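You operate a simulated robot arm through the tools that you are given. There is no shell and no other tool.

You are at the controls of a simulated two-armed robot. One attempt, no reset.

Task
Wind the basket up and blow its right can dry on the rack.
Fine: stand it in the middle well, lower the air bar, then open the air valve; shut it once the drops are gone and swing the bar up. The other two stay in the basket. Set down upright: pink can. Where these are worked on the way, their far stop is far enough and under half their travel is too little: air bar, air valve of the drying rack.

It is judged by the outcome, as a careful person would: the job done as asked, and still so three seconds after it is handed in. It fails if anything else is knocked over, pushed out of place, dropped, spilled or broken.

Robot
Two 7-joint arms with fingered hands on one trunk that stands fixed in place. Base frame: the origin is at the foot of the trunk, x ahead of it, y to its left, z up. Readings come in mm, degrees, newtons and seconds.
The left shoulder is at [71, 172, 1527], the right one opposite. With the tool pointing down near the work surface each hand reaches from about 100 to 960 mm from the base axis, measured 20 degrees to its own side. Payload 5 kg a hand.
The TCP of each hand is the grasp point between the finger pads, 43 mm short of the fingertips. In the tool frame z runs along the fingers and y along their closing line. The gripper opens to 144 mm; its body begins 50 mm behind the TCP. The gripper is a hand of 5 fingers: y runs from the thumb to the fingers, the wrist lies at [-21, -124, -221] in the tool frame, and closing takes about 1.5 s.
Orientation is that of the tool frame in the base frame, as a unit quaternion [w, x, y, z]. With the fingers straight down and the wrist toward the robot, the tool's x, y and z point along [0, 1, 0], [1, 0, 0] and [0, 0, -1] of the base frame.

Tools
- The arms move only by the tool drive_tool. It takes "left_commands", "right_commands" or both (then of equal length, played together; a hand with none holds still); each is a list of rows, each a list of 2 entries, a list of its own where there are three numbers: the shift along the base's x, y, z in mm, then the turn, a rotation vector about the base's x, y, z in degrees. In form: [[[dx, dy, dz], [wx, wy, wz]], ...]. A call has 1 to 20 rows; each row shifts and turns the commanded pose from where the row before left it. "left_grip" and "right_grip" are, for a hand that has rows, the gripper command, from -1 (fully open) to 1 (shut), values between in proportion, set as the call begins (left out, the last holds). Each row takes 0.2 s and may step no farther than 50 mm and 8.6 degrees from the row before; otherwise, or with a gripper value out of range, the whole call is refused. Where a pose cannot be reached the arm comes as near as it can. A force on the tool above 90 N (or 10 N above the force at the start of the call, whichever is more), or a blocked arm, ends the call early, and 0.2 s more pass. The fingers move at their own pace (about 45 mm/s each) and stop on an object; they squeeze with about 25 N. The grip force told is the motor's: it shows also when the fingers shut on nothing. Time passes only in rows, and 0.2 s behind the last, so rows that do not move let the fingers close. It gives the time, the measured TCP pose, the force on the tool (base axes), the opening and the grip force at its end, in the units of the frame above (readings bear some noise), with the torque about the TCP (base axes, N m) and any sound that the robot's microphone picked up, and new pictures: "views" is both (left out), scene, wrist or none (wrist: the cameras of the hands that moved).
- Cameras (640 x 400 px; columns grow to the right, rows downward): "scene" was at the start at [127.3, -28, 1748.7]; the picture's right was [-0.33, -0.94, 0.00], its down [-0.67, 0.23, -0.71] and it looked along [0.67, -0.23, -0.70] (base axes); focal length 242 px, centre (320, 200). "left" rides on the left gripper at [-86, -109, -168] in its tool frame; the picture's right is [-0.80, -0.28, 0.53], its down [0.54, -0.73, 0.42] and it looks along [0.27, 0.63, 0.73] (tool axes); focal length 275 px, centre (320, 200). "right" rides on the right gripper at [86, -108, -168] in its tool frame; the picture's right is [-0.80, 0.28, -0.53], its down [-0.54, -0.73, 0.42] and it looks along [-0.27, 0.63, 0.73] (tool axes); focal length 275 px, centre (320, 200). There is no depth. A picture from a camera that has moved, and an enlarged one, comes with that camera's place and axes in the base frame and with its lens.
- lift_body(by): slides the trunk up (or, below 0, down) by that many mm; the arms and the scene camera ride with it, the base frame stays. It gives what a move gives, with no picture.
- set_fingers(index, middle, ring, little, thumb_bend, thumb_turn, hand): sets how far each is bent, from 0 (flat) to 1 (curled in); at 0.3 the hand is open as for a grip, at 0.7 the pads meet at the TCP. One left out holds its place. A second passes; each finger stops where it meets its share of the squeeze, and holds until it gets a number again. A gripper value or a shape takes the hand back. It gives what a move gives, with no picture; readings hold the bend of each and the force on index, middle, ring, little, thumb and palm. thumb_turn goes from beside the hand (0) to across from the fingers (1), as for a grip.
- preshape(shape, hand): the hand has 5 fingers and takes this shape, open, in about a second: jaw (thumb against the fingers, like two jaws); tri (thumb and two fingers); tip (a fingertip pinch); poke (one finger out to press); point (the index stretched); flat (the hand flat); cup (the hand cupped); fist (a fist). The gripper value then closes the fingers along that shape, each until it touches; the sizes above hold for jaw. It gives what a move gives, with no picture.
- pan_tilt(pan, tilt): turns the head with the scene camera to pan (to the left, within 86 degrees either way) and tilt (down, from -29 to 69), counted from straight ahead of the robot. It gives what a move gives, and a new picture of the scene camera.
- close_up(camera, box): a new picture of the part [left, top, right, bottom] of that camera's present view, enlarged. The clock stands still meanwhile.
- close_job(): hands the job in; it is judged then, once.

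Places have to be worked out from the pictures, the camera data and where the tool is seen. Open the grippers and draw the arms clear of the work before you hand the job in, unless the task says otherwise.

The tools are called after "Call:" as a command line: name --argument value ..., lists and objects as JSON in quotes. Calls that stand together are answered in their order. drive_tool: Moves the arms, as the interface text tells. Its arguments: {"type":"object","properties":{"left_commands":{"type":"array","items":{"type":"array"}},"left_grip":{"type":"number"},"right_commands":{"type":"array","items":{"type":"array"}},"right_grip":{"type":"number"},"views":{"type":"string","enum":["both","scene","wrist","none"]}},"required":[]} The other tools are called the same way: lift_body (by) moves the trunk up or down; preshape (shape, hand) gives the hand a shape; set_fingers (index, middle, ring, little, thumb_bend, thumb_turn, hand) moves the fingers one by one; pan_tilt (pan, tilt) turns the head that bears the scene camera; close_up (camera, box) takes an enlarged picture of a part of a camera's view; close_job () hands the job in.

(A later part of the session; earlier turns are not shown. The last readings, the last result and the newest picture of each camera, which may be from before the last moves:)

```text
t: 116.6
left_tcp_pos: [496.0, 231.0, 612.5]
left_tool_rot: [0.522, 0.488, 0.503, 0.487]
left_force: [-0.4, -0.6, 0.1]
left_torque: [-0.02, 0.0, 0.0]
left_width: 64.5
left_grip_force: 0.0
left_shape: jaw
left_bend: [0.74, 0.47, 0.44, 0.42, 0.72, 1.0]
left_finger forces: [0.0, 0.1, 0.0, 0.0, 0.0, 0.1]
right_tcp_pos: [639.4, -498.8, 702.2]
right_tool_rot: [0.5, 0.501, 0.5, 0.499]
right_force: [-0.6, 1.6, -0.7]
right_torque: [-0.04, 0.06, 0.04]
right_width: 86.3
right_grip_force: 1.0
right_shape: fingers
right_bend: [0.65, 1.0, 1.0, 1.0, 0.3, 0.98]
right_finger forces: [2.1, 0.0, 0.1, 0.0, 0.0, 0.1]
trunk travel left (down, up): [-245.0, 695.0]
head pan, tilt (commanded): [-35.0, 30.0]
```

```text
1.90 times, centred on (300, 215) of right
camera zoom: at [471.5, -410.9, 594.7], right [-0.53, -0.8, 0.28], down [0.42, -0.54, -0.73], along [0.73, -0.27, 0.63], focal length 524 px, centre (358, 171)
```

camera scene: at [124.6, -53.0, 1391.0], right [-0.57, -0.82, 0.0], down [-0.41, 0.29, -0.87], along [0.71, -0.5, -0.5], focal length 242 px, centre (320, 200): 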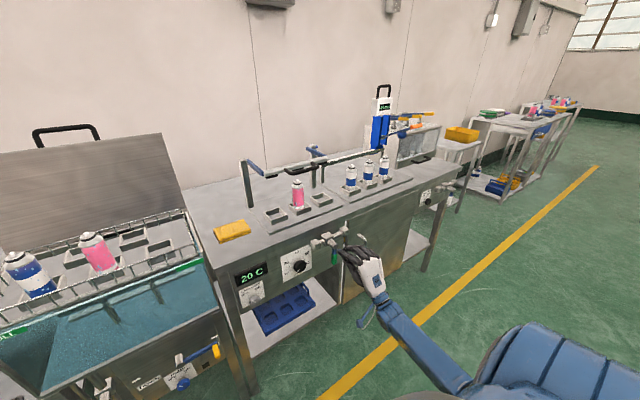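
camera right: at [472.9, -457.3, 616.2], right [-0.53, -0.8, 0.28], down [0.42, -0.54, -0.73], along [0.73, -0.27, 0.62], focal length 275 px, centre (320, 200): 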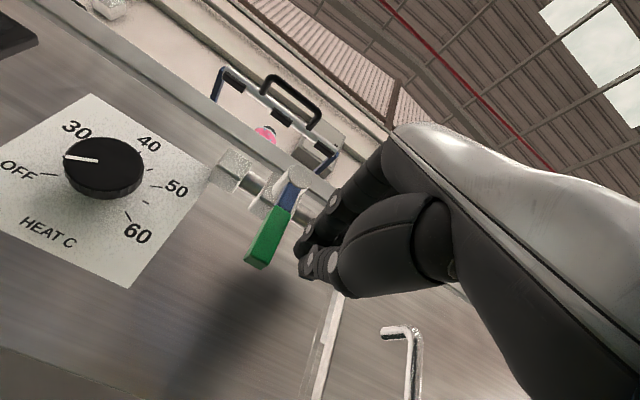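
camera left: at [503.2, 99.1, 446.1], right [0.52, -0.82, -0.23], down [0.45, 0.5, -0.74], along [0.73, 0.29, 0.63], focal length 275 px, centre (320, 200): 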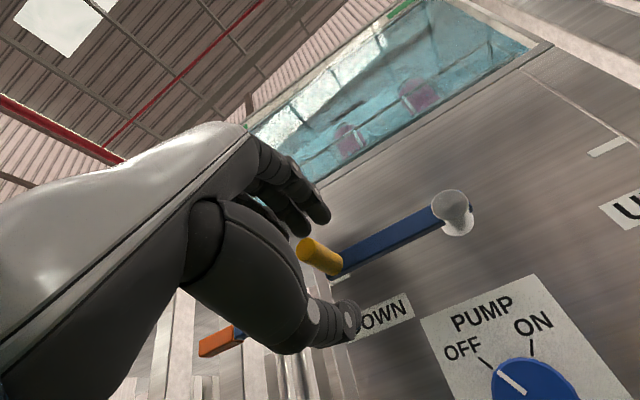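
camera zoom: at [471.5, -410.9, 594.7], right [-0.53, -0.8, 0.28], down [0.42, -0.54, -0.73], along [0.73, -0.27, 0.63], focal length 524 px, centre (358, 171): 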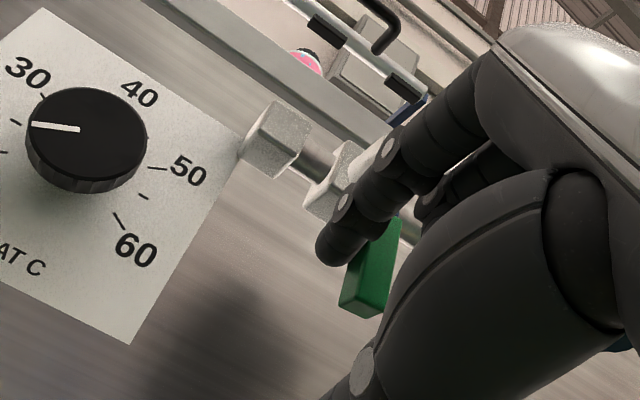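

The lever moves freely to the right (only 1.6 N). I'll follow its arc to the right and up.

Call:
drive_tool --right_commands '[[[0, -7, 0], [0, 0, 0]], [[0, -7, 0], [0, 0, 0]], [[0, -7.6, 1.6], [0, 0, 0]], [[0, -7.6, 2], [0, 0, 0]], [[0, -7, 3.5], [0, 0, 0]], [[0, -7, 4], [0, 0, 0]]]' --views "none"

Call:
close_up --camera "scene" --box '[300, 210, 420, 300]'

Call:
close_up --camera "right" --box '[160, 110, 440, 320]'

```text
t: 118.0
left_tcp_pos: [496.4, 229.3, 614.0]
left_tool_rot: [0.521, 0.487, 0.504, 0.487]
left_force: [0.2, 0.4, 0.0]
left_torque: [0.04, 0.01, 0.02]
left_width: 64.5
left_grip_force: 0.0
left_shape: jaw
left_bend: [0.74, 0.47, 0.44, 0.42, 0.72, 1.0]
left_finger forces: [0.0, 0.0, 0.0, 0.0, 0.0, 0.0]
right_tcp_pos: [639.2, -542.0, 712.9]
right_tool_rot: [0.499, 0.5, 0.501, 0.5]
right_force: [-1.4, 2.2, -0.9]
right_torque: [-0.05, -0.03, 0.02]
right_width: 85.4
right_grip_force: 1.2
right_shape: fingers
right_bend: [0.66, 1.0, 1.0, 1.0, 0.3, 0.98]
right_finger forces: [2.0, 0.0, 0.0, 0.0, 0.0, 0.0]
trunk travel left (down, up): [-245.0, 695.0]
head pan, tilt (commanded): [-35.0, 30.0]
```

```text
4.44 times, centred on (360, 255) of scene
camera zoom: at [124.1, -53.0, 1391.0], right [-0.57, -0.82, 0.0], down [-0.41, 0.29, -0.87], along [0.71, -0.5, -0.5], focal length 1075 px, centre (142, -44)
```

zoom: 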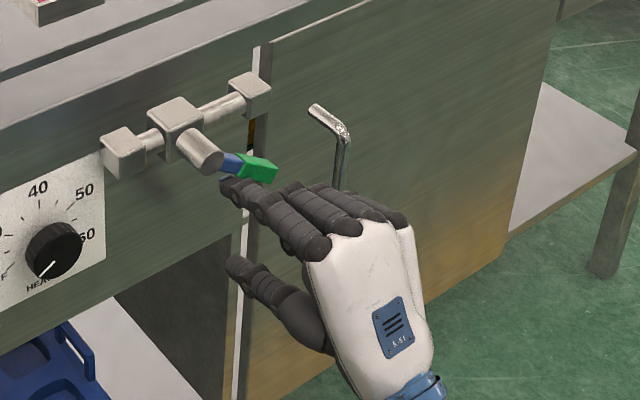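

```text
1.90 times, centred on (300, 215) of right
camera zoom: at [471.6, -454.8, 605.8], right [-0.53, -0.8, 0.28], down [0.42, -0.54, -0.73], along [0.73, -0.27, 0.63], focal length 524 px, centre (358, 171)
```

zoom: 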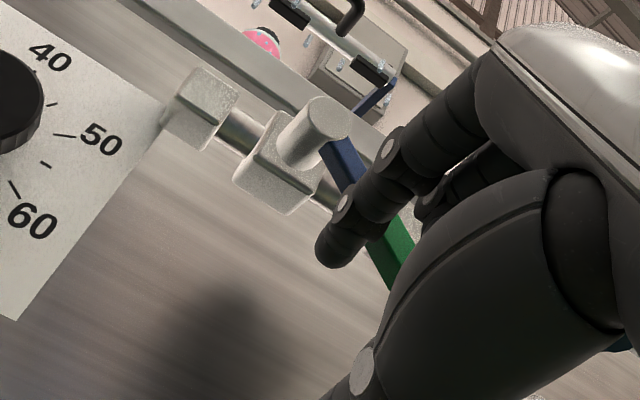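

The lever is at about 60° and something already shows at the nozzles. I'll carry it on to its far stop.

Call:
drive_tool --right_commands '[[[0, -6, 5.4], [0, 0, 0]], [[0, -5.6, 5.4], [0, 0, 0]], [[0, -4.2, 6.7], [0, 0, 0]], [[0, -4.1, 6.7], [0, 0, 0]], [[0, -1, 4], [0, 0, 0]]]' --views "none"

Call:
close_up --camera "scene" --box '[300, 210, 420, 300]'

Call:
close_up --camera "scene" --box '[230, 140, 370, 230]'

Call:
close_up --camera "right" --box '[160, 110, 440, 320]'

```text
t: 119.2
left_tcp_pos: [496.6, 231.2, 613.4]
left_tool_rot: [0.522, 0.488, 0.502, 0.486]
left_force: [0.1, -0.3, -0.6]
left_torque: [0.02, 0.01, -0.01]
left_width: 64.7
left_grip_force: 0.0
left_shape: jaw
left_bend: [0.74, 0.47, 0.44, 0.42, 0.72, 1.0]
left_finger forces: [0.1, 0.0, 0.1, 0.0, 0.0, 0.0]
right_tcp_pos: [639.7, -563.2, 741.9]
right_tool_rot: [0.498, 0.501, 0.502, 0.499]
right_force: [-1.7, 1.2, -2.9]
right_torque: [-0.1, -0.04, 0.06]
right_width: 83.7
right_grip_force: 1.6
right_shape: fingers
right_bend: [0.67, 1.0, 1.0, 1.0, 0.3, 0.98]
right_finger forces: [3.9, 0.1, 0.1, 0.0, 0.0, 0.1]
trunk travel left (down, up): [-245.0, 695.0]
head pan, tilt (commanded): [-35.0, 30.0]
```

```text
4.44 times, centred on (360, 255) of scene
camera zoom: at [124.3, -53.1, 1391.0], right [-0.57, -0.82, 0.0], down [-0.41, 0.29, -0.87], along [0.71, -0.5, -0.5], focal length 1075 px, centre (142, -44)
```

zoom: 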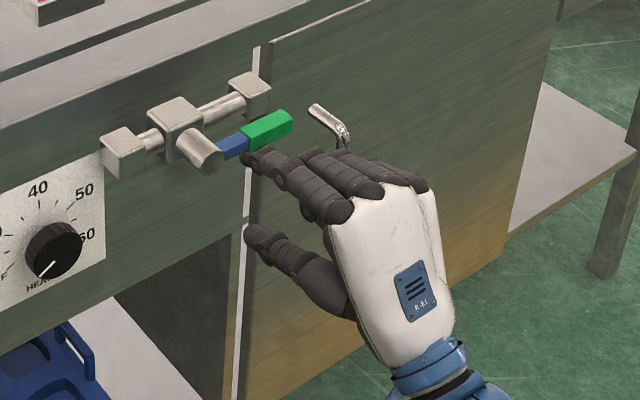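

```text
4.44 times, centred on (300, 185) of scene
camera zoom: at [124.3, -53.1, 1391.0], right [-0.57, -0.82, 0.0], down [-0.41, 0.29, -0.87], along [0.71, -0.5, -0.5], focal length 1075 px, centre (409, 267)
```

zoom: 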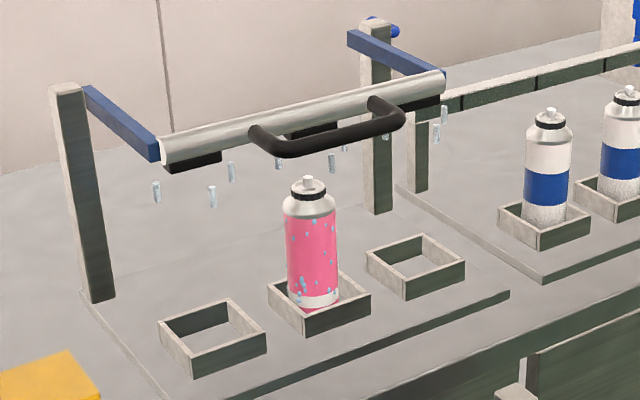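

```text
1.90 times, centred on (300, 215) of right
camera zoom: at [471.6, -475.3, 634.0], right [-0.53, -0.8, 0.28], down [0.42, -0.54, -0.73], along [0.73, -0.27, 0.63], focal length 524 px, centre (358, 171)
```

zoom: 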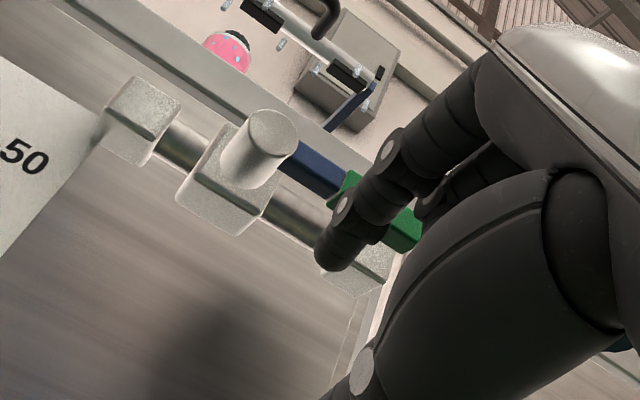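

The valve is fully open (lever parallel to the pipe) and air jets show under the bar. While it blows, I'll back the finger off and reposition it above the lever, ready to close it.

Call:
drive_tool --right_commands '[[[0, 3, -6], [0, 0, 0]], [[-20, 0, -2], [0, 0, 0]], [[-25, 0, 0], [0, 0, 0]], [[-25, 0, 0], [0, 0, 0]], [[0, -5, 20], [0, 0, 0]], [[0, -4, 22], [0, 0, 0]], [[0, 0, 22], [0, 0, 0]]]' --views "none"

Call:
close_up --camera "scene" --box '[230, 140, 370, 230]'

Call:
close_up --camera "scene" --box '[300, 200, 420, 290]'

```text
t: 120.8
left_tcp_pos: [495.2, 231.4, 612.6]
left_tool_rot: [0.523, 0.487, 0.503, 0.486]
left_force: [0.3, -0.2, -0.1]
left_torque: [-0.03, 0.0, 0.01]
left_width: 64.6
left_grip_force: 0.0
left_shape: jaw
left_bend: [0.74, 0.47, 0.44, 0.42, 0.72, 1.0]
left_finger forces: [0.1, 0.0, 0.2, 0.0, 0.1, 0.0]
right_tcp_pos: [568.8, -568.1, 797.4]
right_tool_rot: [0.5, 0.5, 0.5, 0.5]
right_force: [0.1, 0.3, 1.0]
right_torque: [-0.02, 0.04, -0.01]
right_width: 86.6
right_grip_force: 0.0
right_shape: fingers
right_bend: [0.65, 1.0, 1.0, 1.0, 0.3, 0.98]
right_finger forces: [0.1, 0.1, 0.1, 0.1, 0.0, 0.0]
trunk travel left (down, up): [-245.0, 695.0]
head pan, tilt (commanded): [-35.0, 30.0]
```

```text
4.44 times, centred on (300, 185) of scene
camera zoom: at [124.0, -52.7, 1391.0], right [-0.57, -0.82, 0.0], down [-0.41, 0.29, -0.87], along [0.71, -0.5, -0.5], focal length 1075 px, centre (409, 267)
```

zoom: 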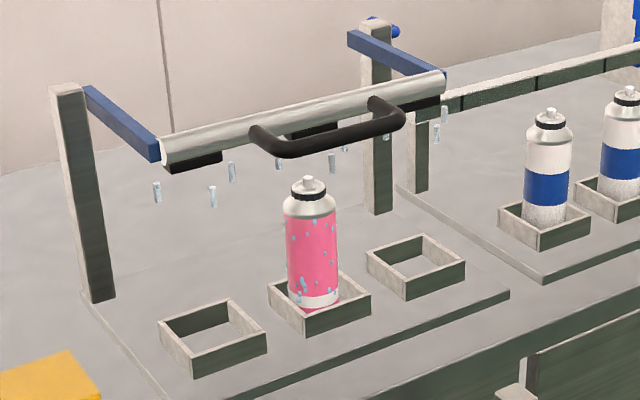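

```text
4.44 times, centred on (360, 245) of scene
camera zoom: at [124.0, -52.7, 1391.0], right [-0.57, -0.82, 0.0], down [-0.41, 0.29, -0.87], along [0.71, -0.5, -0.5], focal length 1075 px, centre (142, 0)
```

zoom: 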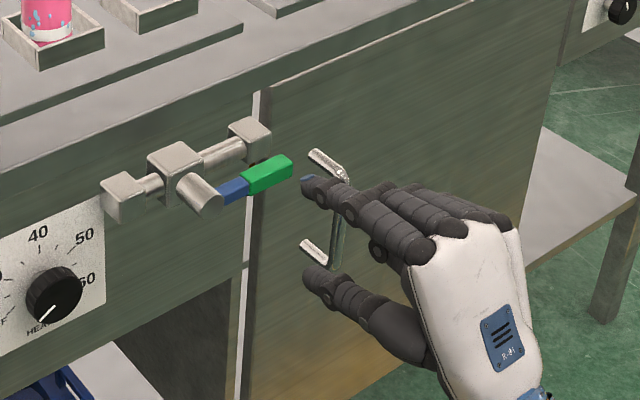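

The lever stays open and the jets are steady; drops are still on the can. I'll wait and watch.

Call:
drive_tool --right_commands '[[[0, 0, 0], [0, 0, 0]], [[0, 0, 0], [0, 0, 0]], [[0, 0, 0], [0, 0, 0]], [[0, 0, 0], [0, 0, 0]], [[0, 0, 0], [0, 0, 0]], [[0, 0, 0], [0, 0, 0]], [[0, 0, 0], [0, 0, 0]], [[0, 0, 0], [0, 0, 0]], [[0, 0, 0], [0, 0, 0]], [[0, 0, 0], [0, 0, 0]], [[0, 0, 0], [0, 0, 0]], [[0, 0, 0], [0, 0, 0]], [[0, 0, 0], [0, 0, 0]], [[0, 0, 0], [0, 0, 0]], [[0, 0, 0], [0, 0, 0]]]' --views "none"

Call:
close_up --camera "scene" --box '[270, 160, 330, 220]'

```text
t: 124.0
left_tcp_pos: [495.8, 230.5, 613.3]
left_tool_rot: [0.522, 0.486, 0.504, 0.487]
left_force: [-0.5, -0.1, 0.3]
left_torque: [-0.01, 0.01, 0.01]
left_width: 64.7
left_grip_force: 0.1
left_shape: jaw
left_bend: [0.74, 0.47, 0.44, 0.42, 0.72, 1.0]
left_finger forces: [0.1, 0.1, 0.0, 0.0, 0.0, 0.0]
right_tcp_pos: [570.2, -568.4, 797.5]
right_tool_rot: [0.499, 0.5, 0.501, 0.5]
right_force: [0.4, -0.4, 0.1]
right_torque: [0.0, 0.0, 0.01]
right_width: 86.8
right_grip_force: 0.2
right_shape: fingers
right_bend: [0.65, 1.0, 1.0, 1.0, 0.3, 0.98]
right_finger forces: [0.0, 0.0, 0.0, 0.0, 0.0, 0.0]
trunk travel left (down, up): [-245.0, 695.0]
head pan, tilt (commanded): [-35.0, 30.0]
```

```text
6.67 times, centred on (300, 190) of scene
camera zoom: at [124.1, -53.0, 1391.1], right [-0.57, -0.82, 0.0], down [-0.41, 0.29, -0.87], along [0.71, -0.5, -0.5], focal length 1612 px, centre (453, 267)
```

zoom: 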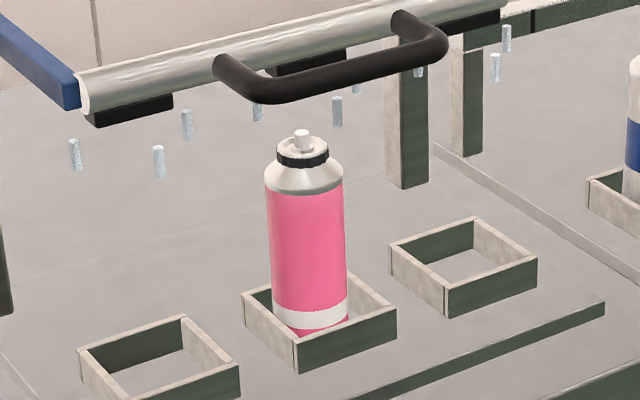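

All the drops are gone. Now I'll close the valve: move the finger forward above the lever, then push it down along its arc.

Call:
drive_tool --right_commands '[[[22, 0, 0], [0, 0, 0]], [[22, 0, 0], [0, 0, 0]], [[20, 0, 0], [0, 0, 0]], [[0, 0, -7], [0, 0, 0]], [[0, 0, -8], [0, 0, 0]]]' --views "none"

Call:
close_up --camera "scene" --box '[300, 200, 420, 290]'

Call:
close_up --camera "right" --box '[160, 110, 440, 320]'

```text
t: 125.2
left_tcp_pos: [496.2, 231.0, 612.2]
left_tool_rot: [0.522, 0.487, 0.503, 0.487]
left_force: [0.1, -0.2, 0.3]
left_torque: [-0.02, -0.04, -0.01]
left_width: 64.5
left_grip_force: 0.0
left_shape: jaw
left_bend: [0.74, 0.47, 0.44, 0.42, 0.72, 1.0]
left_finger forces: [0.0, 0.0, 0.0, 0.0, 0.1, 0.0]
right_tcp_pos: [633.8, -569.3, 783.7]
right_tool_rot: [0.5, 0.5, 0.5, 0.5]
right_force: [-0.8, -0.9, 1.5]
right_torque: [0.02, -0.04, 0.0]
right_width: 87.6
right_grip_force: 0.5
right_shape: fingers
right_bend: [0.65, 1.0, 1.0, 1.0, 0.3, 0.98]
right_finger forces: [0.7, 0.0, 0.0, 0.0, 0.0, 0.0]
trunk travel left (down, up): [-245.0, 695.0]
head pan, tilt (commanded): [-35.0, 30.0]
```

```text
4.44 times, centred on (360, 245) of scene
camera zoom: at [124.2, -53.0, 1391.1], right [-0.57, -0.82, 0.0], down [-0.41, 0.29, -0.87], along [0.71, -0.5, -0.5], focal length 1075 px, centre (142, 0)
```

zoom: 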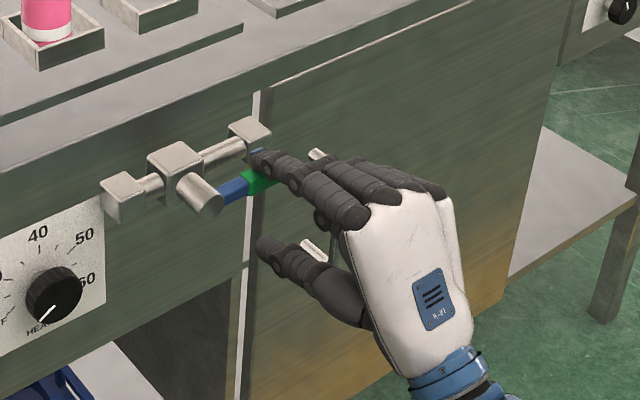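

```text
1.90 times, centred on (300, 215) of right
camera zoom: at [465.6, -481.5, 675.3], right [-0.53, -0.8, 0.28], down [0.42, -0.54, -0.73], along [0.73, -0.27, 0.63], focal length 524 px, centre (358, 171)
```

zoom: 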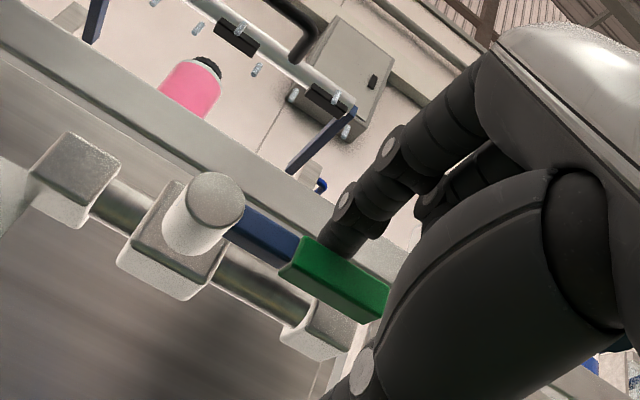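

The finger rests on top of the green grip. I'll push it down and round to closed.

Call:
drive_tool --right_commands '[[[0, 0, -8], [0, 0, 0]], [[0, 0, -8], [0, 0, 0]], [[0, 0, -8], [0, 0, 0]], [[0, 1, -8], [0, 0, 0]], [[0, 2.5, -8], [0, 0, 0]], [[0, 3, -8], [0, 0, 0]], [[0, 4.5, -7], [0, 0, 0]], [[0, 5, -7], [0, 0, 0]]]' --views "none"

Call:
close_up --camera "scene" --box '[300, 200, 420, 290]'

Call:
close_up --camera "right" --box '[160, 110, 440, 320]'

```text
t: 127.0
left_tcp_pos: [495.2, 230.9, 612.1]
left_tool_rot: [0.522, 0.487, 0.503, 0.487]
left_force: [0.7, -0.4, 0.3]
left_torque: [0.0, 0.0, 0.02]
left_width: 64.7
left_grip_force: 0.0
left_shape: jaw
left_bend: [0.74, 0.47, 0.44, 0.42, 0.72, 1.0]
left_finger forces: [0.0, 0.0, 0.0, 0.0, 0.0, 0.0]
right_tcp_pos: [632.6, -552.2, 719.4]
right_tool_rot: [0.499, 0.5, 0.501, 0.5]
right_force: [0.3, -0.9, 2.4]
right_torque: [0.03, -0.02, -0.02]
right_width: 88.8
right_grip_force: 0.5
right_shape: fingers
right_bend: [0.64, 1.0, 1.0, 1.0, 0.3, 0.98]
right_finger forces: [1.2, 0.0, 0.0, 0.1, 0.0, 0.1]
trunk travel left (down, up): [-245.0, 695.0]
head pan, tilt (commanded): [-35.0, 30.0]
```

```text
4.44 times, centred on (360, 245) of scene
camera zoom: at [124.1, -53.0, 1391.1], right [-0.57, -0.82, 0.0], down [-0.41, 0.29, -0.87], along [0.71, -0.5, -0.5], focal length 1075 px, centre (142, 0)
```

zoom: 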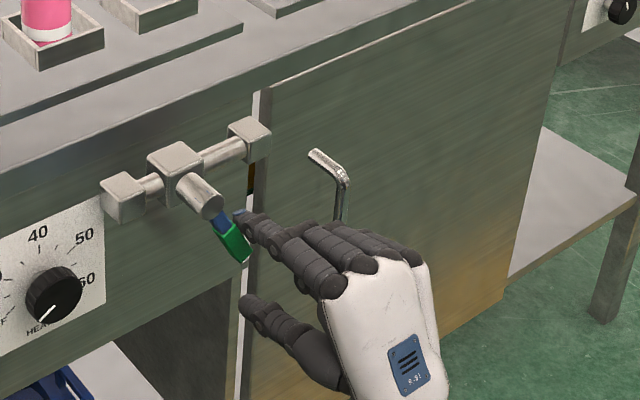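

```text
1.90 times, centred on (300, 215) of right
camera zoom: at [465.2, -465.0, 612.7], right [-0.53, -0.8, 0.28], down [0.42, -0.54, -0.73], along [0.73, -0.27, 0.63], focal length 524 px, centre (358, 171)
```

zoom: 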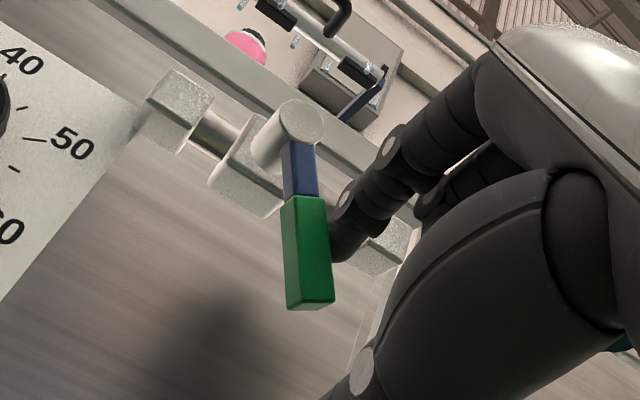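

The lever is at about 30° from closed. I'll keep pushing to its closed stop.

Call:
drive_tool --right_commands '[[[0, 6, -5], [0, 0, 0]], [[0, 6.5, -4], [0, 0, 0]], [[0, 7, -3], [0, 0, 0]], [[0, 5, -1], [0, 0, 0]], [[0, 4, 0], [0, 0, 0]]]' --views "none"

Call:
close_up --camera "scene" --box '[300, 200, 420, 290]'

Call:
close_up --camera "scene" --box '[230, 140, 370, 230]'

Call:
close_up --camera "right" --box '[160, 110, 440, 320]'

```text
t: 128.2
left_tcp_pos: [494.9, 231.0, 613.6]
left_tool_rot: [0.521, 0.487, 0.503, 0.487]
left_force: [0.5, 0.8, -0.6]
left_torque: [-0.02, -0.03, 0.0]
left_width: 64.4
left_grip_force: 0.0
left_shape: jaw
left_bend: [0.74, 0.47, 0.44, 0.42, 0.72, 1.0]
left_finger forces: [0.0, 0.0, 0.0, 0.1, 0.0, 0.1]
right_tcp_pos: [632.6, -525.3, 707.4]
right_tool_rot: [0.5, 0.501, 0.5, 0.499]
right_force: [0.4, -6.5, 1.0]
right_torque: [0.19, 0.0, -0.21]
right_width: 88.5
right_grip_force: 2.9
right_shape: fingers
right_bend: [0.64, 1.0, 1.0, 1.0, 0.3, 0.98]
right_finger forces: [6.1, 0.0, 0.1, 0.0, 0.0, 0.0]
trunk travel left (down, up): [-245.0, 695.0]
head pan, tilt (commanded): [-35.0, 30.0]
```

```text
4.44 times, centred on (360, 245) of scene
camera zoom: at [124.1, -53.6, 1391.0], right [-0.57, -0.82, 0.0], down [-0.41, 0.29, -0.87], along [0.71, -0.5, -0.5], focal length 1075 px, centre (142, 0)
```

zoom: 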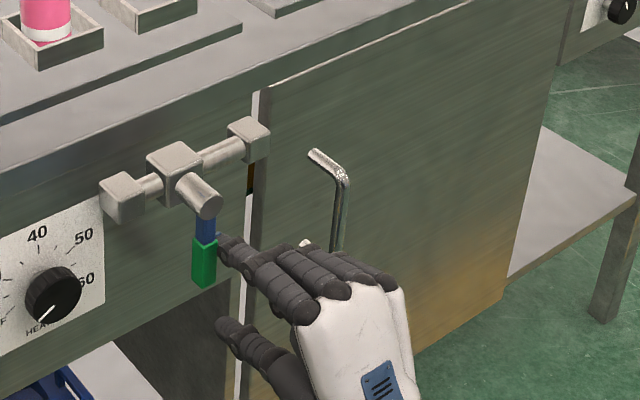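

```text
4.44 times, centred on (300, 185) of scene
camera zoom: at [124.1, -53.6, 1391.0], right [-0.57, -0.82, 0.0], down [-0.41, 0.29, -0.87], along [0.71, -0.5, -0.5], focal length 1075 px, centre (409, 267)
```

zoom: 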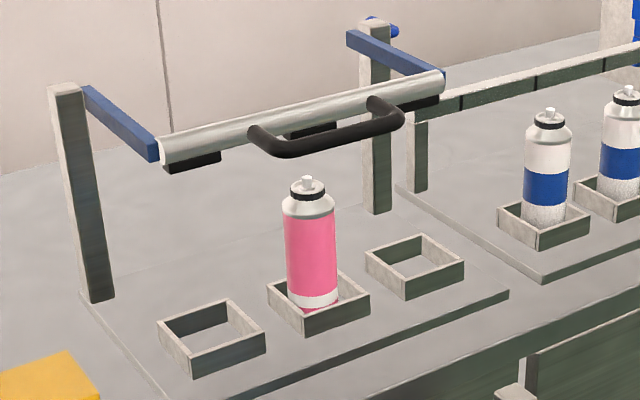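

```text
1.90 times, centred on (300, 215) of right
camera zoom: at [465.3, -437.7, 600.1], right [-0.53, -0.8, 0.28], down [0.42, -0.54, -0.73], along [0.73, -0.27, 0.63], focal length 524 px, centre (358, 171)
```

zoom: 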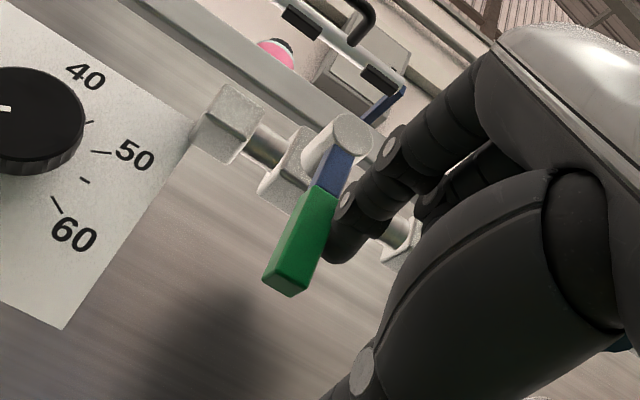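

The jets have stopped and the lever is back at its closed stop. I'll back the finger away, raise the trunk, shut the hand into a wedge and pitch it for pushing the bar back up from below.

Call:
drive_tool --right_commands '[[[0, -8, 0], [0, 0, 0]], [[0, -8, 0], [0, 0, 0]], [[-25, 0, 0], [0, 0, 0]], [[-30, 0, 0], [0, 0, 0]], [[-30, 0, 0], [0, 0, 0]], [[-30, 0, 0], [0, 0, 0]], [[-30, 0, 0], [0, 0, 0]]]' --views "none"

Call:
lift_body --by 230

Call:
preshape --shape "jaw" --hand "right"

Call:
drive_tool --right_commands '[[[0, 10, 10], [0, 8, 0]], [[5, 15, 10], [0, 8, 0]], [[10, 20, 10], [0, 8, 0]], [[15, 20, 10], [0, 6, 0]], [[20, 20, 10], [0, 0, 0]], [[25, 10, 8], [0, 0, 0]], [[25, 5, 5], [0, 0, 0]], [[20, 0, 5], [0, 0, 0]]]' --right_grip 1.0

Call:
close_up --camera "scene" --box '[230, 140, 400, 270]'

```text
t: 129.8
left_tcp_pos: [494.4, 231.5, 613.6]
left_tool_rot: [0.523, 0.487, 0.503, 0.486]
left_force: [1.0, -0.5, -0.5]
left_torque: [0.0, 0.02, 0.0]
left_width: 64.5
left_grip_force: 0.1
left_shape: jaw
left_bend: [0.74, 0.47, 0.44, 0.42, 0.72, 1.0]
left_finger forces: [0.1, 0.0, 0.0, 0.0, 0.0, 0.1]
right_tcp_pos: [487.7, -540.5, 709.9]
right_tool_rot: [0.499, 0.499, 0.501, 0.501]
right_force: [-0.3, 0.6, -0.6]
right_torque: [0.02, 0.0, 0.02]
right_width: 87.2
right_grip_force: 0.1
right_shape: fingers
right_bend: [0.65, 1.0, 1.0, 1.0, 0.3, 0.98]
right_finger forces: [0.0, 0.2, 0.0, 0.1, 0.1, 0.0]
trunk travel left (down, up): [-245.0, 695.0]
head pan, tilt (commanded): [-35.0, 30.0]
```

```text
t: 132.2
left_tcp_pos: [495.4, 230.2, 842.6]
left_tool_rot: [0.523, 0.488, 0.503, 0.486]
left_force: [0.5, -0.7, -0.8]
left_torque: [0.01, 0.02, -0.04]
left_width: 64.8
left_grip_force: 0.2
left_shape: jaw
left_bend: [0.74, 0.47, 0.44, 0.42, 0.72, 1.0]
left_finger forces: [0.1, 0.0, 0.0, 0.0, 0.0, 0.1]
right_tcp_pos: [489.0, -541.6, 939.4]
right_tool_rot: [0.499, 0.5, 0.501, 0.5]
right_force: [0.6, -0.3, -0.4]
right_torque: [-0.03, -0.01, -0.01]
right_width: 86.9
right_grip_force: 0.0
right_shape: fingers
right_bend: [0.65, 1.0, 1.0, 1.0, 0.3, 0.98]
right_finger forces: [0.1, 0.0, 0.0, 0.0, 0.0, 0.1]
trunk travel left (down, up): [-475.0, 465.0]
head pan, tilt (commanded): [-35.0, 30.0]
```

```text
t: 133.1
left_tcp_pos: [495.2, 231.3, 844.3]
left_tool_rot: [0.522, 0.488, 0.503, 0.487]
left_force: [-0.1, 0.4, -0.3]
left_torque: [0.0, -0.01, 0.02]
left_width: 64.4
left_grip_force: 0.0
left_shape: jaw
left_bend: [0.74, 0.47, 0.44, 0.42, 0.72, 1.0]
left_finger forces: [0.0, 0.0, 0.1, 0.1, 0.0, 0.0]
right_tcp_pos: [488.4, -540.7, 940.4]
right_tool_rot: [0.5, 0.5, 0.5, 0.5]
right_force: [-0.8, -0.7, -0.7]
right_torque: [-0.01, -0.05, -0.02]
right_width: 143.6
right_grip_force: 0.0
right_shape: jaw
right_bend: [0.3, 0.3, 0.3, 0.3, 0.3, 0.98]
right_finger forces: [0.1, 0.0, 0.1, 0.0, 0.0, 0.1]
trunk travel left (down, up): [-475.0, 465.0]
head pan, tilt (commanded): [-35.0, 30.0]
```

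```text
t: 134.9
left_tcp_pos: [496.8, 230.9, 842.7]
left_tool_rot: [0.522, 0.487, 0.503, 0.486]
left_force: [-0.2, -0.1, 0.3]
left_torque: [-0.02, -0.03, 0.02]
left_width: 64.6
left_grip_force: 0.1
left_shape: jaw
left_bend: [0.74, 0.47, 0.44, 0.42, 0.72, 1.0]
left_finger forces: [0.1, 0.0, 0.1, 0.1, 0.1, 0.1]
right_tcp_pos: [609.8, -441.7, 1007.0]
right_tool_rot: [0.353, 0.613, 0.613, 0.353]
right_force: [-0.2, 0.0, -0.5]
right_torque: [0.04, -0.04, 0.03]
right_width: 0.0
right_grip_force: 1.0
right_shape: jaw
right_bend: [0.7, 0.7, 0.7, 0.7, 0.58, 1.0]
right_finger forces: [0.0, 0.0, 0.1, 0.0, 0.0, 0.1]
trunk travel left (down, up): [-475.0, 465.0]
head pan, tilt (commanded): [-35.0, 30.0]
camera scene: at [125.1, -53.2, 1621.0], right [-0.57, -0.82, 0.0], down [-0.41, 0.29, -0.87], along [0.71, -0.5, -0.5], focal length 242 px, centre (320, 200)
camera right: at [410.5, -353.8, 997.9], right [-0.32, -0.8, 0.51], down [0.0, -0.54, -0.84], along [0.95, -0.27, 0.17], focal length 275 px, centre (320, 200)
```

scene: 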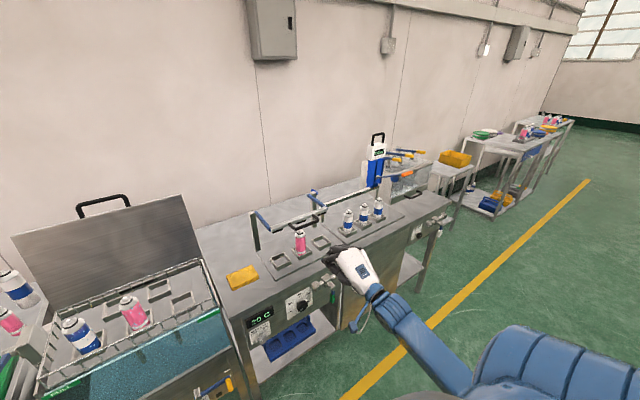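
right: 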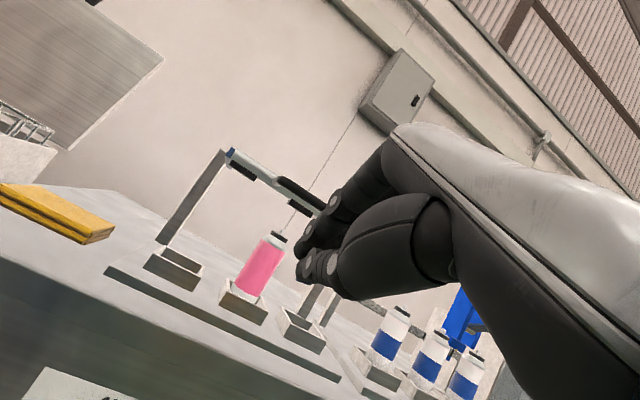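

```text
3.08 times, centred on (315, 205) of scene
camera zoom: at [125.1, -53.2, 1621.0], right [-0.57, -0.82, 0.0], down [-0.41, 0.29, -0.87], along [0.71, -0.5, -0.5], focal length 744 px, centre (335, 185)
```

zoom: 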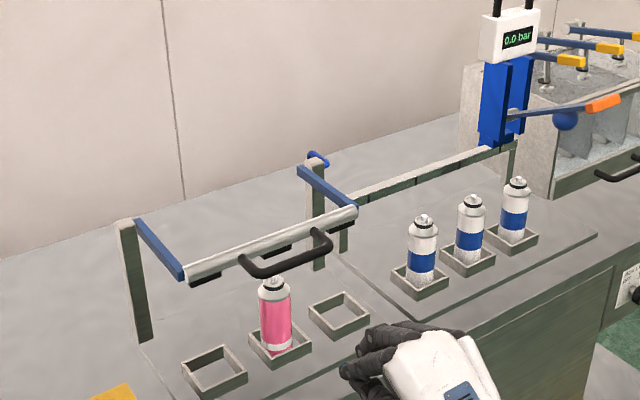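

I'll measure the lowered handle's position from both cameras before moving in.

Call:
close_up --camera "right" --box '[210, 130, 350, 220]'

Call:
close_up --camera "scene" --box '[280, 195, 350, 240]'

```text
4.44 times, centred on (280, 175) of right
camera zoom: at [410.5, -353.8, 997.9], right [-0.32, -0.8, 0.51], down [0.0, -0.54, -0.84], along [0.95, -0.27, 0.17], focal length 1224 px, centre (498, 311)
```

zoom: 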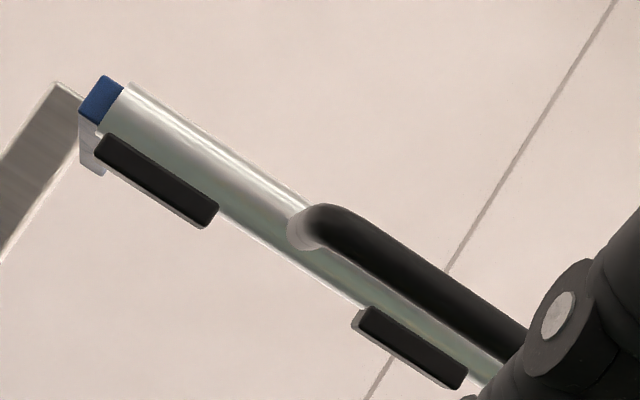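

```text
8.89 times, centred on (315, 218) of scene
camera zoom: at [125.1, -53.2, 1621.0], right [-0.57, -0.82, 0.0], down [-0.41, 0.29, -0.87], along [0.71, -0.5, -0.5], focal length 2150 px, centre (364, 44)
```

zoom: 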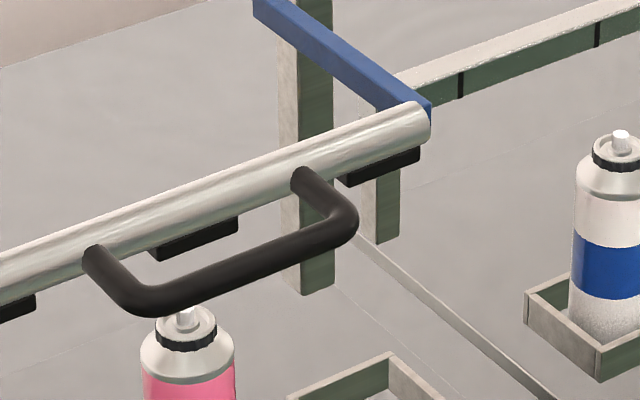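

The handle tube is at about [791, −455, 1063]. I'll bring the fingers in below it, staying short of the can.

Call:
drive_tool --right_commands '[[[27, 0, 3], [0, 0, 0]], [[27, -1, 3], [0, 0, 0]], [[27, -1, 3], [0, 0, 0]], [[27, -1, 3], [0, 0, 0]], [[27, 0, 3], [0, 0, 0]]]'

Call:
close_up --camera "right" --box '[160, 80, 400, 320]'

Call:
close_up --camera "scene" --box '[260, 180, 380, 260]'

```text
t: 136.1
left_tcp_pos: [497.2, 231.6, 843.6]
left_tool_rot: [0.523, 0.488, 0.502, 0.486]
left_force: [0.3, -0.1, -0.5]
left_torque: [0.0, -0.01, 0.0]
left_width: 64.6
left_grip_force: 0.1
left_shape: jaw
left_bend: [0.74, 0.47, 0.44, 0.42, 0.72, 1.0]
left_finger forces: [0.0, 0.0, 0.1, 0.0, 0.0, 0.1]
right_tcp_pos: [743.3, -445.4, 1020.9]
right_tool_rot: [0.353, 0.613, 0.613, 0.353]
right_force: [0.0, 1.0, -0.2]
right_torque: [-0.01, 0.0, 0.02]
right_width: 0.0
right_grip_force: 25.5
right_shape: jaw
right_bend: [0.7, 0.7, 0.7, 0.7, 0.59, 1.0]
right_finger forces: [0.0, 0.0, 0.0, 0.1, 0.0, 0.0]
trunk travel left (down, up): [-475.0, 465.0]
head pan, tilt (commanded): [-35.0, 30.0]
camera scene: at [125.3, -52.9, 1621.0], right [-0.57, -0.82, 0.0], down [-0.41, 0.29, -0.87], along [0.71, -0.5, -0.5], focal length 242 px, centre (320, 200)
camera right: at [544.9, -357.4, 1011.7], right [-0.32, -0.8, 0.51], down [0.0, -0.54, -0.84], along [0.95, -0.27, 0.17], focal length 275 px, centre (320, 200)
```

scene: 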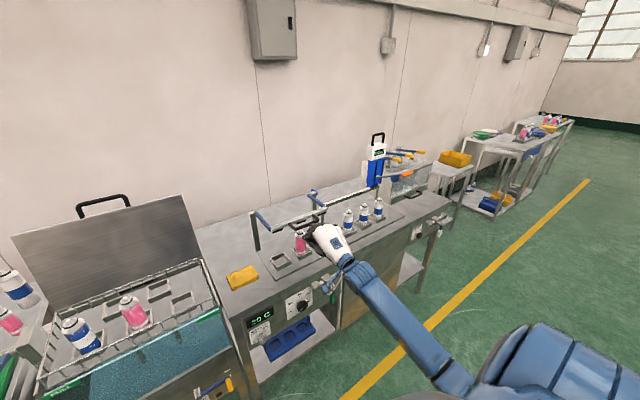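
right: 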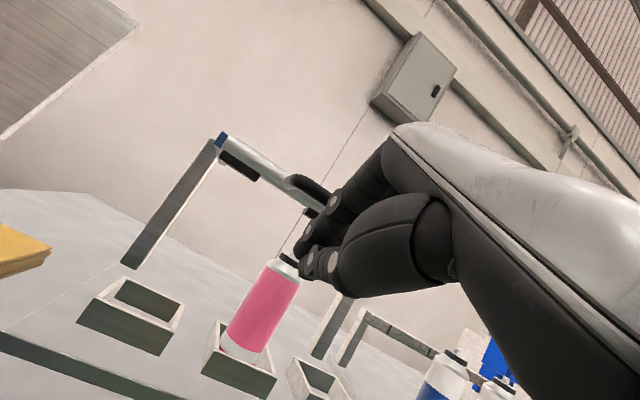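

```text
1.67 times, centred on (280, 200) of right
camera zoom: at [544.9, -357.4, 1011.7], right [-0.32, -0.8, 0.51], down [0.0, -0.54, -0.84], along [0.95, -0.27, 0.17], focal length 459 px, centre (387, 200)
```

zoom: 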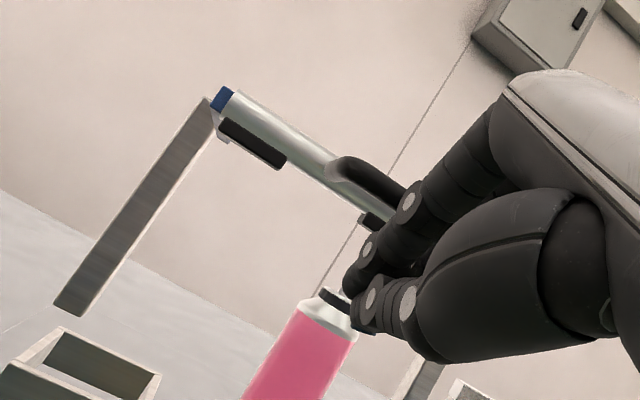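

```text
5.00 times, centred on (320, 220) of scene
camera zoom: at [125.3, -52.9, 1621.0], right [-0.57, -0.82, 0.0], down [-0.41, 0.29, -0.87], along [0.71, -0.5, -0.5], focal length 1209 px, centre (320, 100)
```

zoom: 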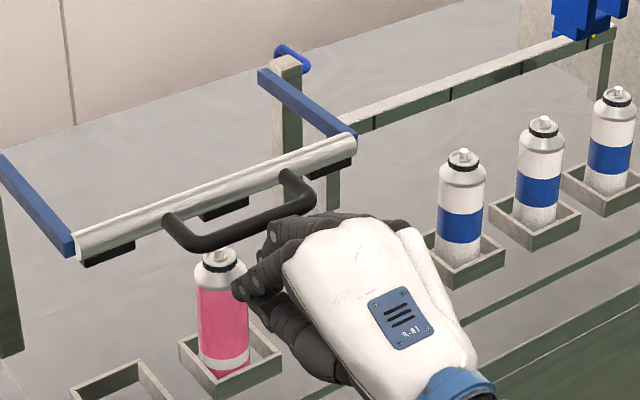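

The fingertips are below the tube, with about 25 mm clear of the can. I'll rise gently to touch the tube from underneath.

Call:
drive_tool --right_commands '[[[3, 0, 10], [0, 0, 0]], [[4, 0, 10], [0, 0, 0]], [[4, 0, 6], [0, 0, 0]], [[0, 0, 5], [0, 0, 0]], [[0, 0, 5], [0, 0, 0]]]' --views "none"

Call:
close_up --camera "scene" --box '[260, 180, 380, 260]'

Call:
close_up --camera "right" --box '[160, 80, 400, 320]'

```text
t: 137.3
left_tcp_pos: [495.4, 232.2, 843.3]
left_tool_rot: [0.523, 0.488, 0.502, 0.486]
left_force: [0.1, 0.8, -0.3]
left_torque: [0.0, 0.01, -0.02]
left_width: 64.2
left_grip_force: 0.2
left_shape: jaw
left_bend: [0.74, 0.47, 0.44, 0.42, 0.72, 1.0]
left_finger forces: [0.0, 0.0, 0.0, 0.0, 0.1, 0.0]
right_tcp_pos: [756.0, -442.2, 1059.0]
right_tool_rot: [0.353, 0.613, 0.613, 0.353]
right_force: [-6.9, -0.6, -2.1]
right_torque: [0.03, -0.13, -0.12]
right_width: 0.1
right_grip_force: 24.7
right_shape: jaw
right_bend: [0.7, 0.7, 0.7, 0.7, 0.59, 1.0]
right_finger forces: [0.1, 7.1, 0.1, 0.0, 0.1, 0.1]
trunk travel left (down, up): [-475.0, 465.0]
head pan, tilt (commanded): [-35.0, 30.0]
```

```text
5.00 times, centred on (320, 220) of scene
camera zoom: at [123.6, -52.9, 1621.1], right [-0.57, -0.82, 0.0], down [-0.41, 0.29, -0.87], along [0.71, -0.5, -0.5], focal length 1209 px, centre (320, 100)
```

zoom: 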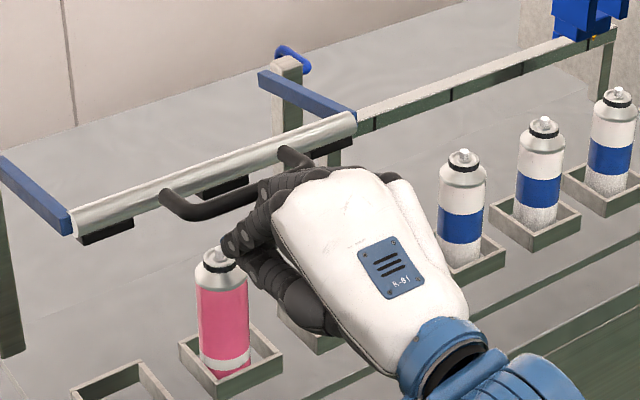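

```text
1.67 times, centred on (280, 200) of right
camera zoom: at [555.4, -355.8, 1048.8], right [-0.32, -0.8, 0.51], down [0.0, -0.54, -0.84], along [0.95, -0.27, 0.18], focal length 459 px, centre (387, 200)
```

zoom: 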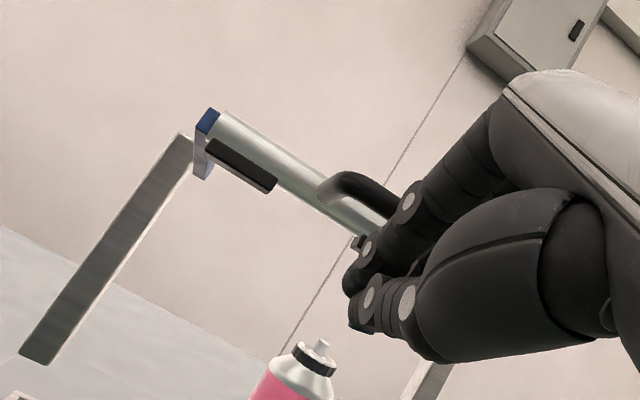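

Contact is on the forward-facing part of the finger because the fingers slope at this pitch. I'll back down, level the hand to point straight forward, and lift from below again.

Call:
drive_tool --right_commands '[[[-8, 0, -12], [0, 0, 0]], [[-8, -1, -14], [0, 0, 0]], [[0, -1, -4], [0, -8, 0]], [[0, 0, -2], [0, -8, 0]], [[0, 0, 0], [0, -8, 0]], [[0, 0, 0], [0, -6, 0]]]' --views "none"

Call:
close_up --camera "scene" --box '[260, 180, 380, 260]'

Call:
close_up --camera "right" --box '[160, 80, 400, 320]'

```text
t: 138.7
left_tcp_pos: [496.0, 230.2, 843.1]
left_tool_rot: [0.522, 0.488, 0.503, 0.486]
left_force: [0.2, 0.3, 0.3]
left_torque: [0.03, 0.05, -0.01]
left_width: 64.5
left_grip_force: 0.2
left_shape: jaw
left_bend: [0.74, 0.47, 0.44, 0.42, 0.72, 1.0]
left_finger forces: [0.0, 0.0, 0.1, 0.0, 0.1, 0.0]
right_tcp_pos: [740.1, -447.5, 1027.5]
right_tool_rot: [0.5, 0.5, 0.5, 0.5]
right_force: [0.7, -0.5, 0.1]
right_torque: [-0.01, 0.04, -0.02]
right_width: 0.0
right_grip_force: 24.2
right_shape: jaw
right_bend: [0.7, 0.7, 0.7, 0.7, 0.59, 1.0]
right_finger forces: [0.0, 0.1, 0.0, 0.0, 0.1, 0.0]
trunk travel left (down, up): [-475.0, 465.0]
head pan, tilt (commanded): [-35.0, 30.0]
```

```text
5.00 times, centred on (320, 220) of scene
camera zoom: at [125.0, -52.9, 1621.0], right [-0.57, -0.82, 0.0], down [-0.41, 0.29, -0.87], along [0.71, -0.5, -0.5], focal length 1209 px, centre (320, 100)
```

zoom: 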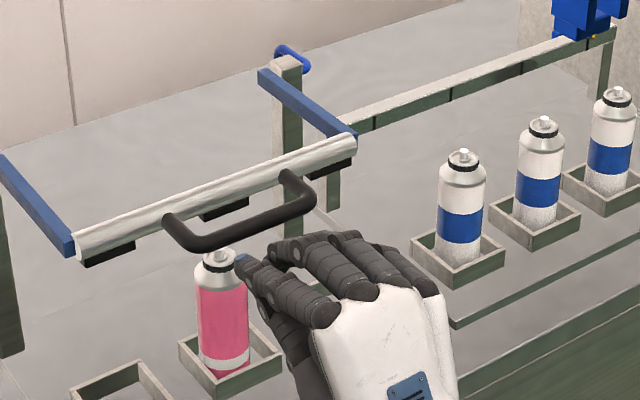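

```text
1.67 times, centred on (280, 200) of right
camera zoom: at [571.9, -358.6, 918.0], right [-0.53, -0.8, 0.28], down [0.42, -0.54, -0.73], along [0.73, -0.27, 0.63], focal length 459 px, centre (387, 200)
```

zoom: 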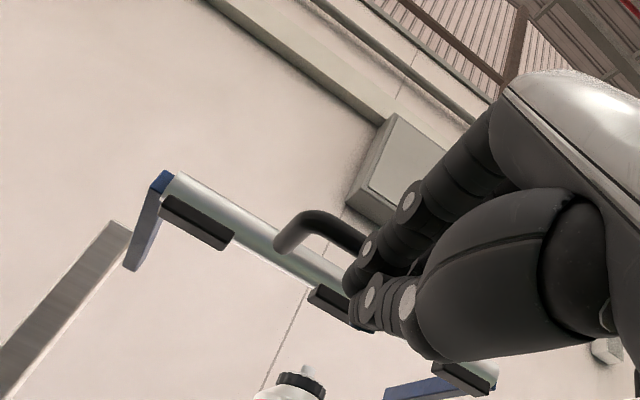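

The hand now points straight forward just below and in front of the handle. I'll slide under the tube and lift slowly.

Call:
drive_tool --right_commands '[[[8, 0, -3], [0, 0, 0]], [[8, 0, 0], [0, 0, 0]], [[7, 0, 0], [0, 0, 0]], [[0, 0, 5], [0, 0, 0]], [[0, 0, 5], [0, 0, 0]], [[0, 0, 5], [0, 0, 0]]]' --views "none"

Call:
close_up --camera "scene" --box '[260, 180, 380, 260]'

Call:
close_up --camera "right" --box '[160, 80, 400, 320]'

```text
t: 140.1
left_tcp_pos: [496.9, 231.6, 843.2]
left_tool_rot: [0.523, 0.487, 0.503, 0.486]
left_force: [-0.1, -0.5, -0.5]
left_torque: [0.01, -0.03, 0.04]
left_width: 64.4
left_grip_force: 0.0
left_shape: jaw
left_bend: [0.74, 0.47, 0.44, 0.42, 0.72, 1.0]
left_finger forces: [0.0, 0.0, 0.0, 0.1, 0.0, 0.1]
right_tcp_pos: [762.2, -446.6, 1037.8]
right_tool_rot: [0.5, 0.5, 0.5, 0.5]
right_force: [-2.3, 0.9, -2.4]
right_torque: [0.02, -0.01, -0.06]
right_width: 0.0
right_grip_force: 24.9
right_shape: jaw
right_bend: [0.7, 0.7, 0.7, 0.7, 0.59, 1.0]
right_finger forces: [0.0, 3.9, 0.0, 0.1, 0.0, 0.1]
trunk travel left (down, up): [-475.0, 465.0]
head pan, tilt (commanded): [-35.0, 30.0]
```

```text
5.00 times, centred on (320, 220) of scene
camera zoom: at [124.3, -53.0, 1621.0], right [-0.57, -0.82, 0.0], down [-0.41, 0.29, -0.87], along [0.71, -0.5, -0.5], focal length 1209 px, centre (320, 100)
```

zoom: 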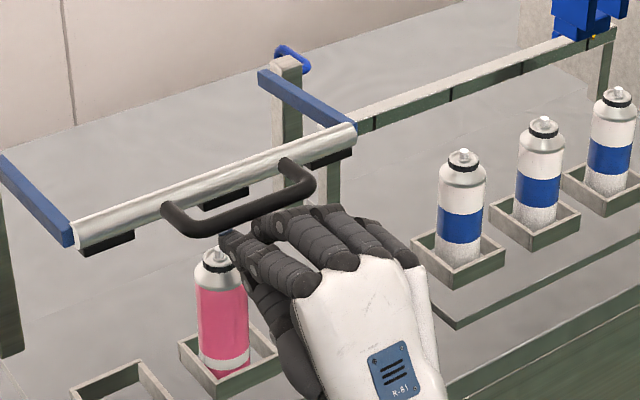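

```text
1.67 times, centred on (280, 200) of right
camera zoom: at [593.9, -358.2, 930.2], right [-0.53, -0.8, 0.28], down [0.42, -0.54, -0.73], along [0.73, -0.27, 0.63], focal length 459 px, centre (387, 200)
```

zoom: 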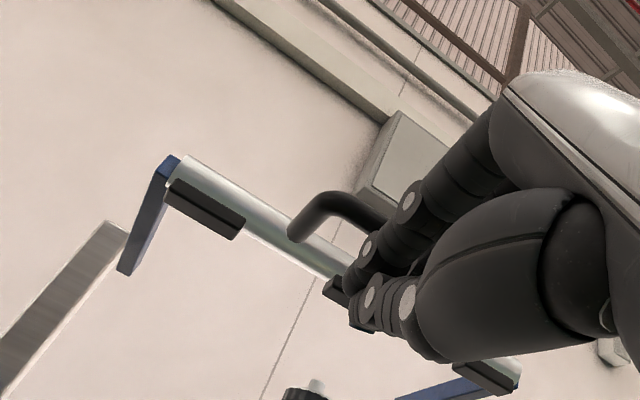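

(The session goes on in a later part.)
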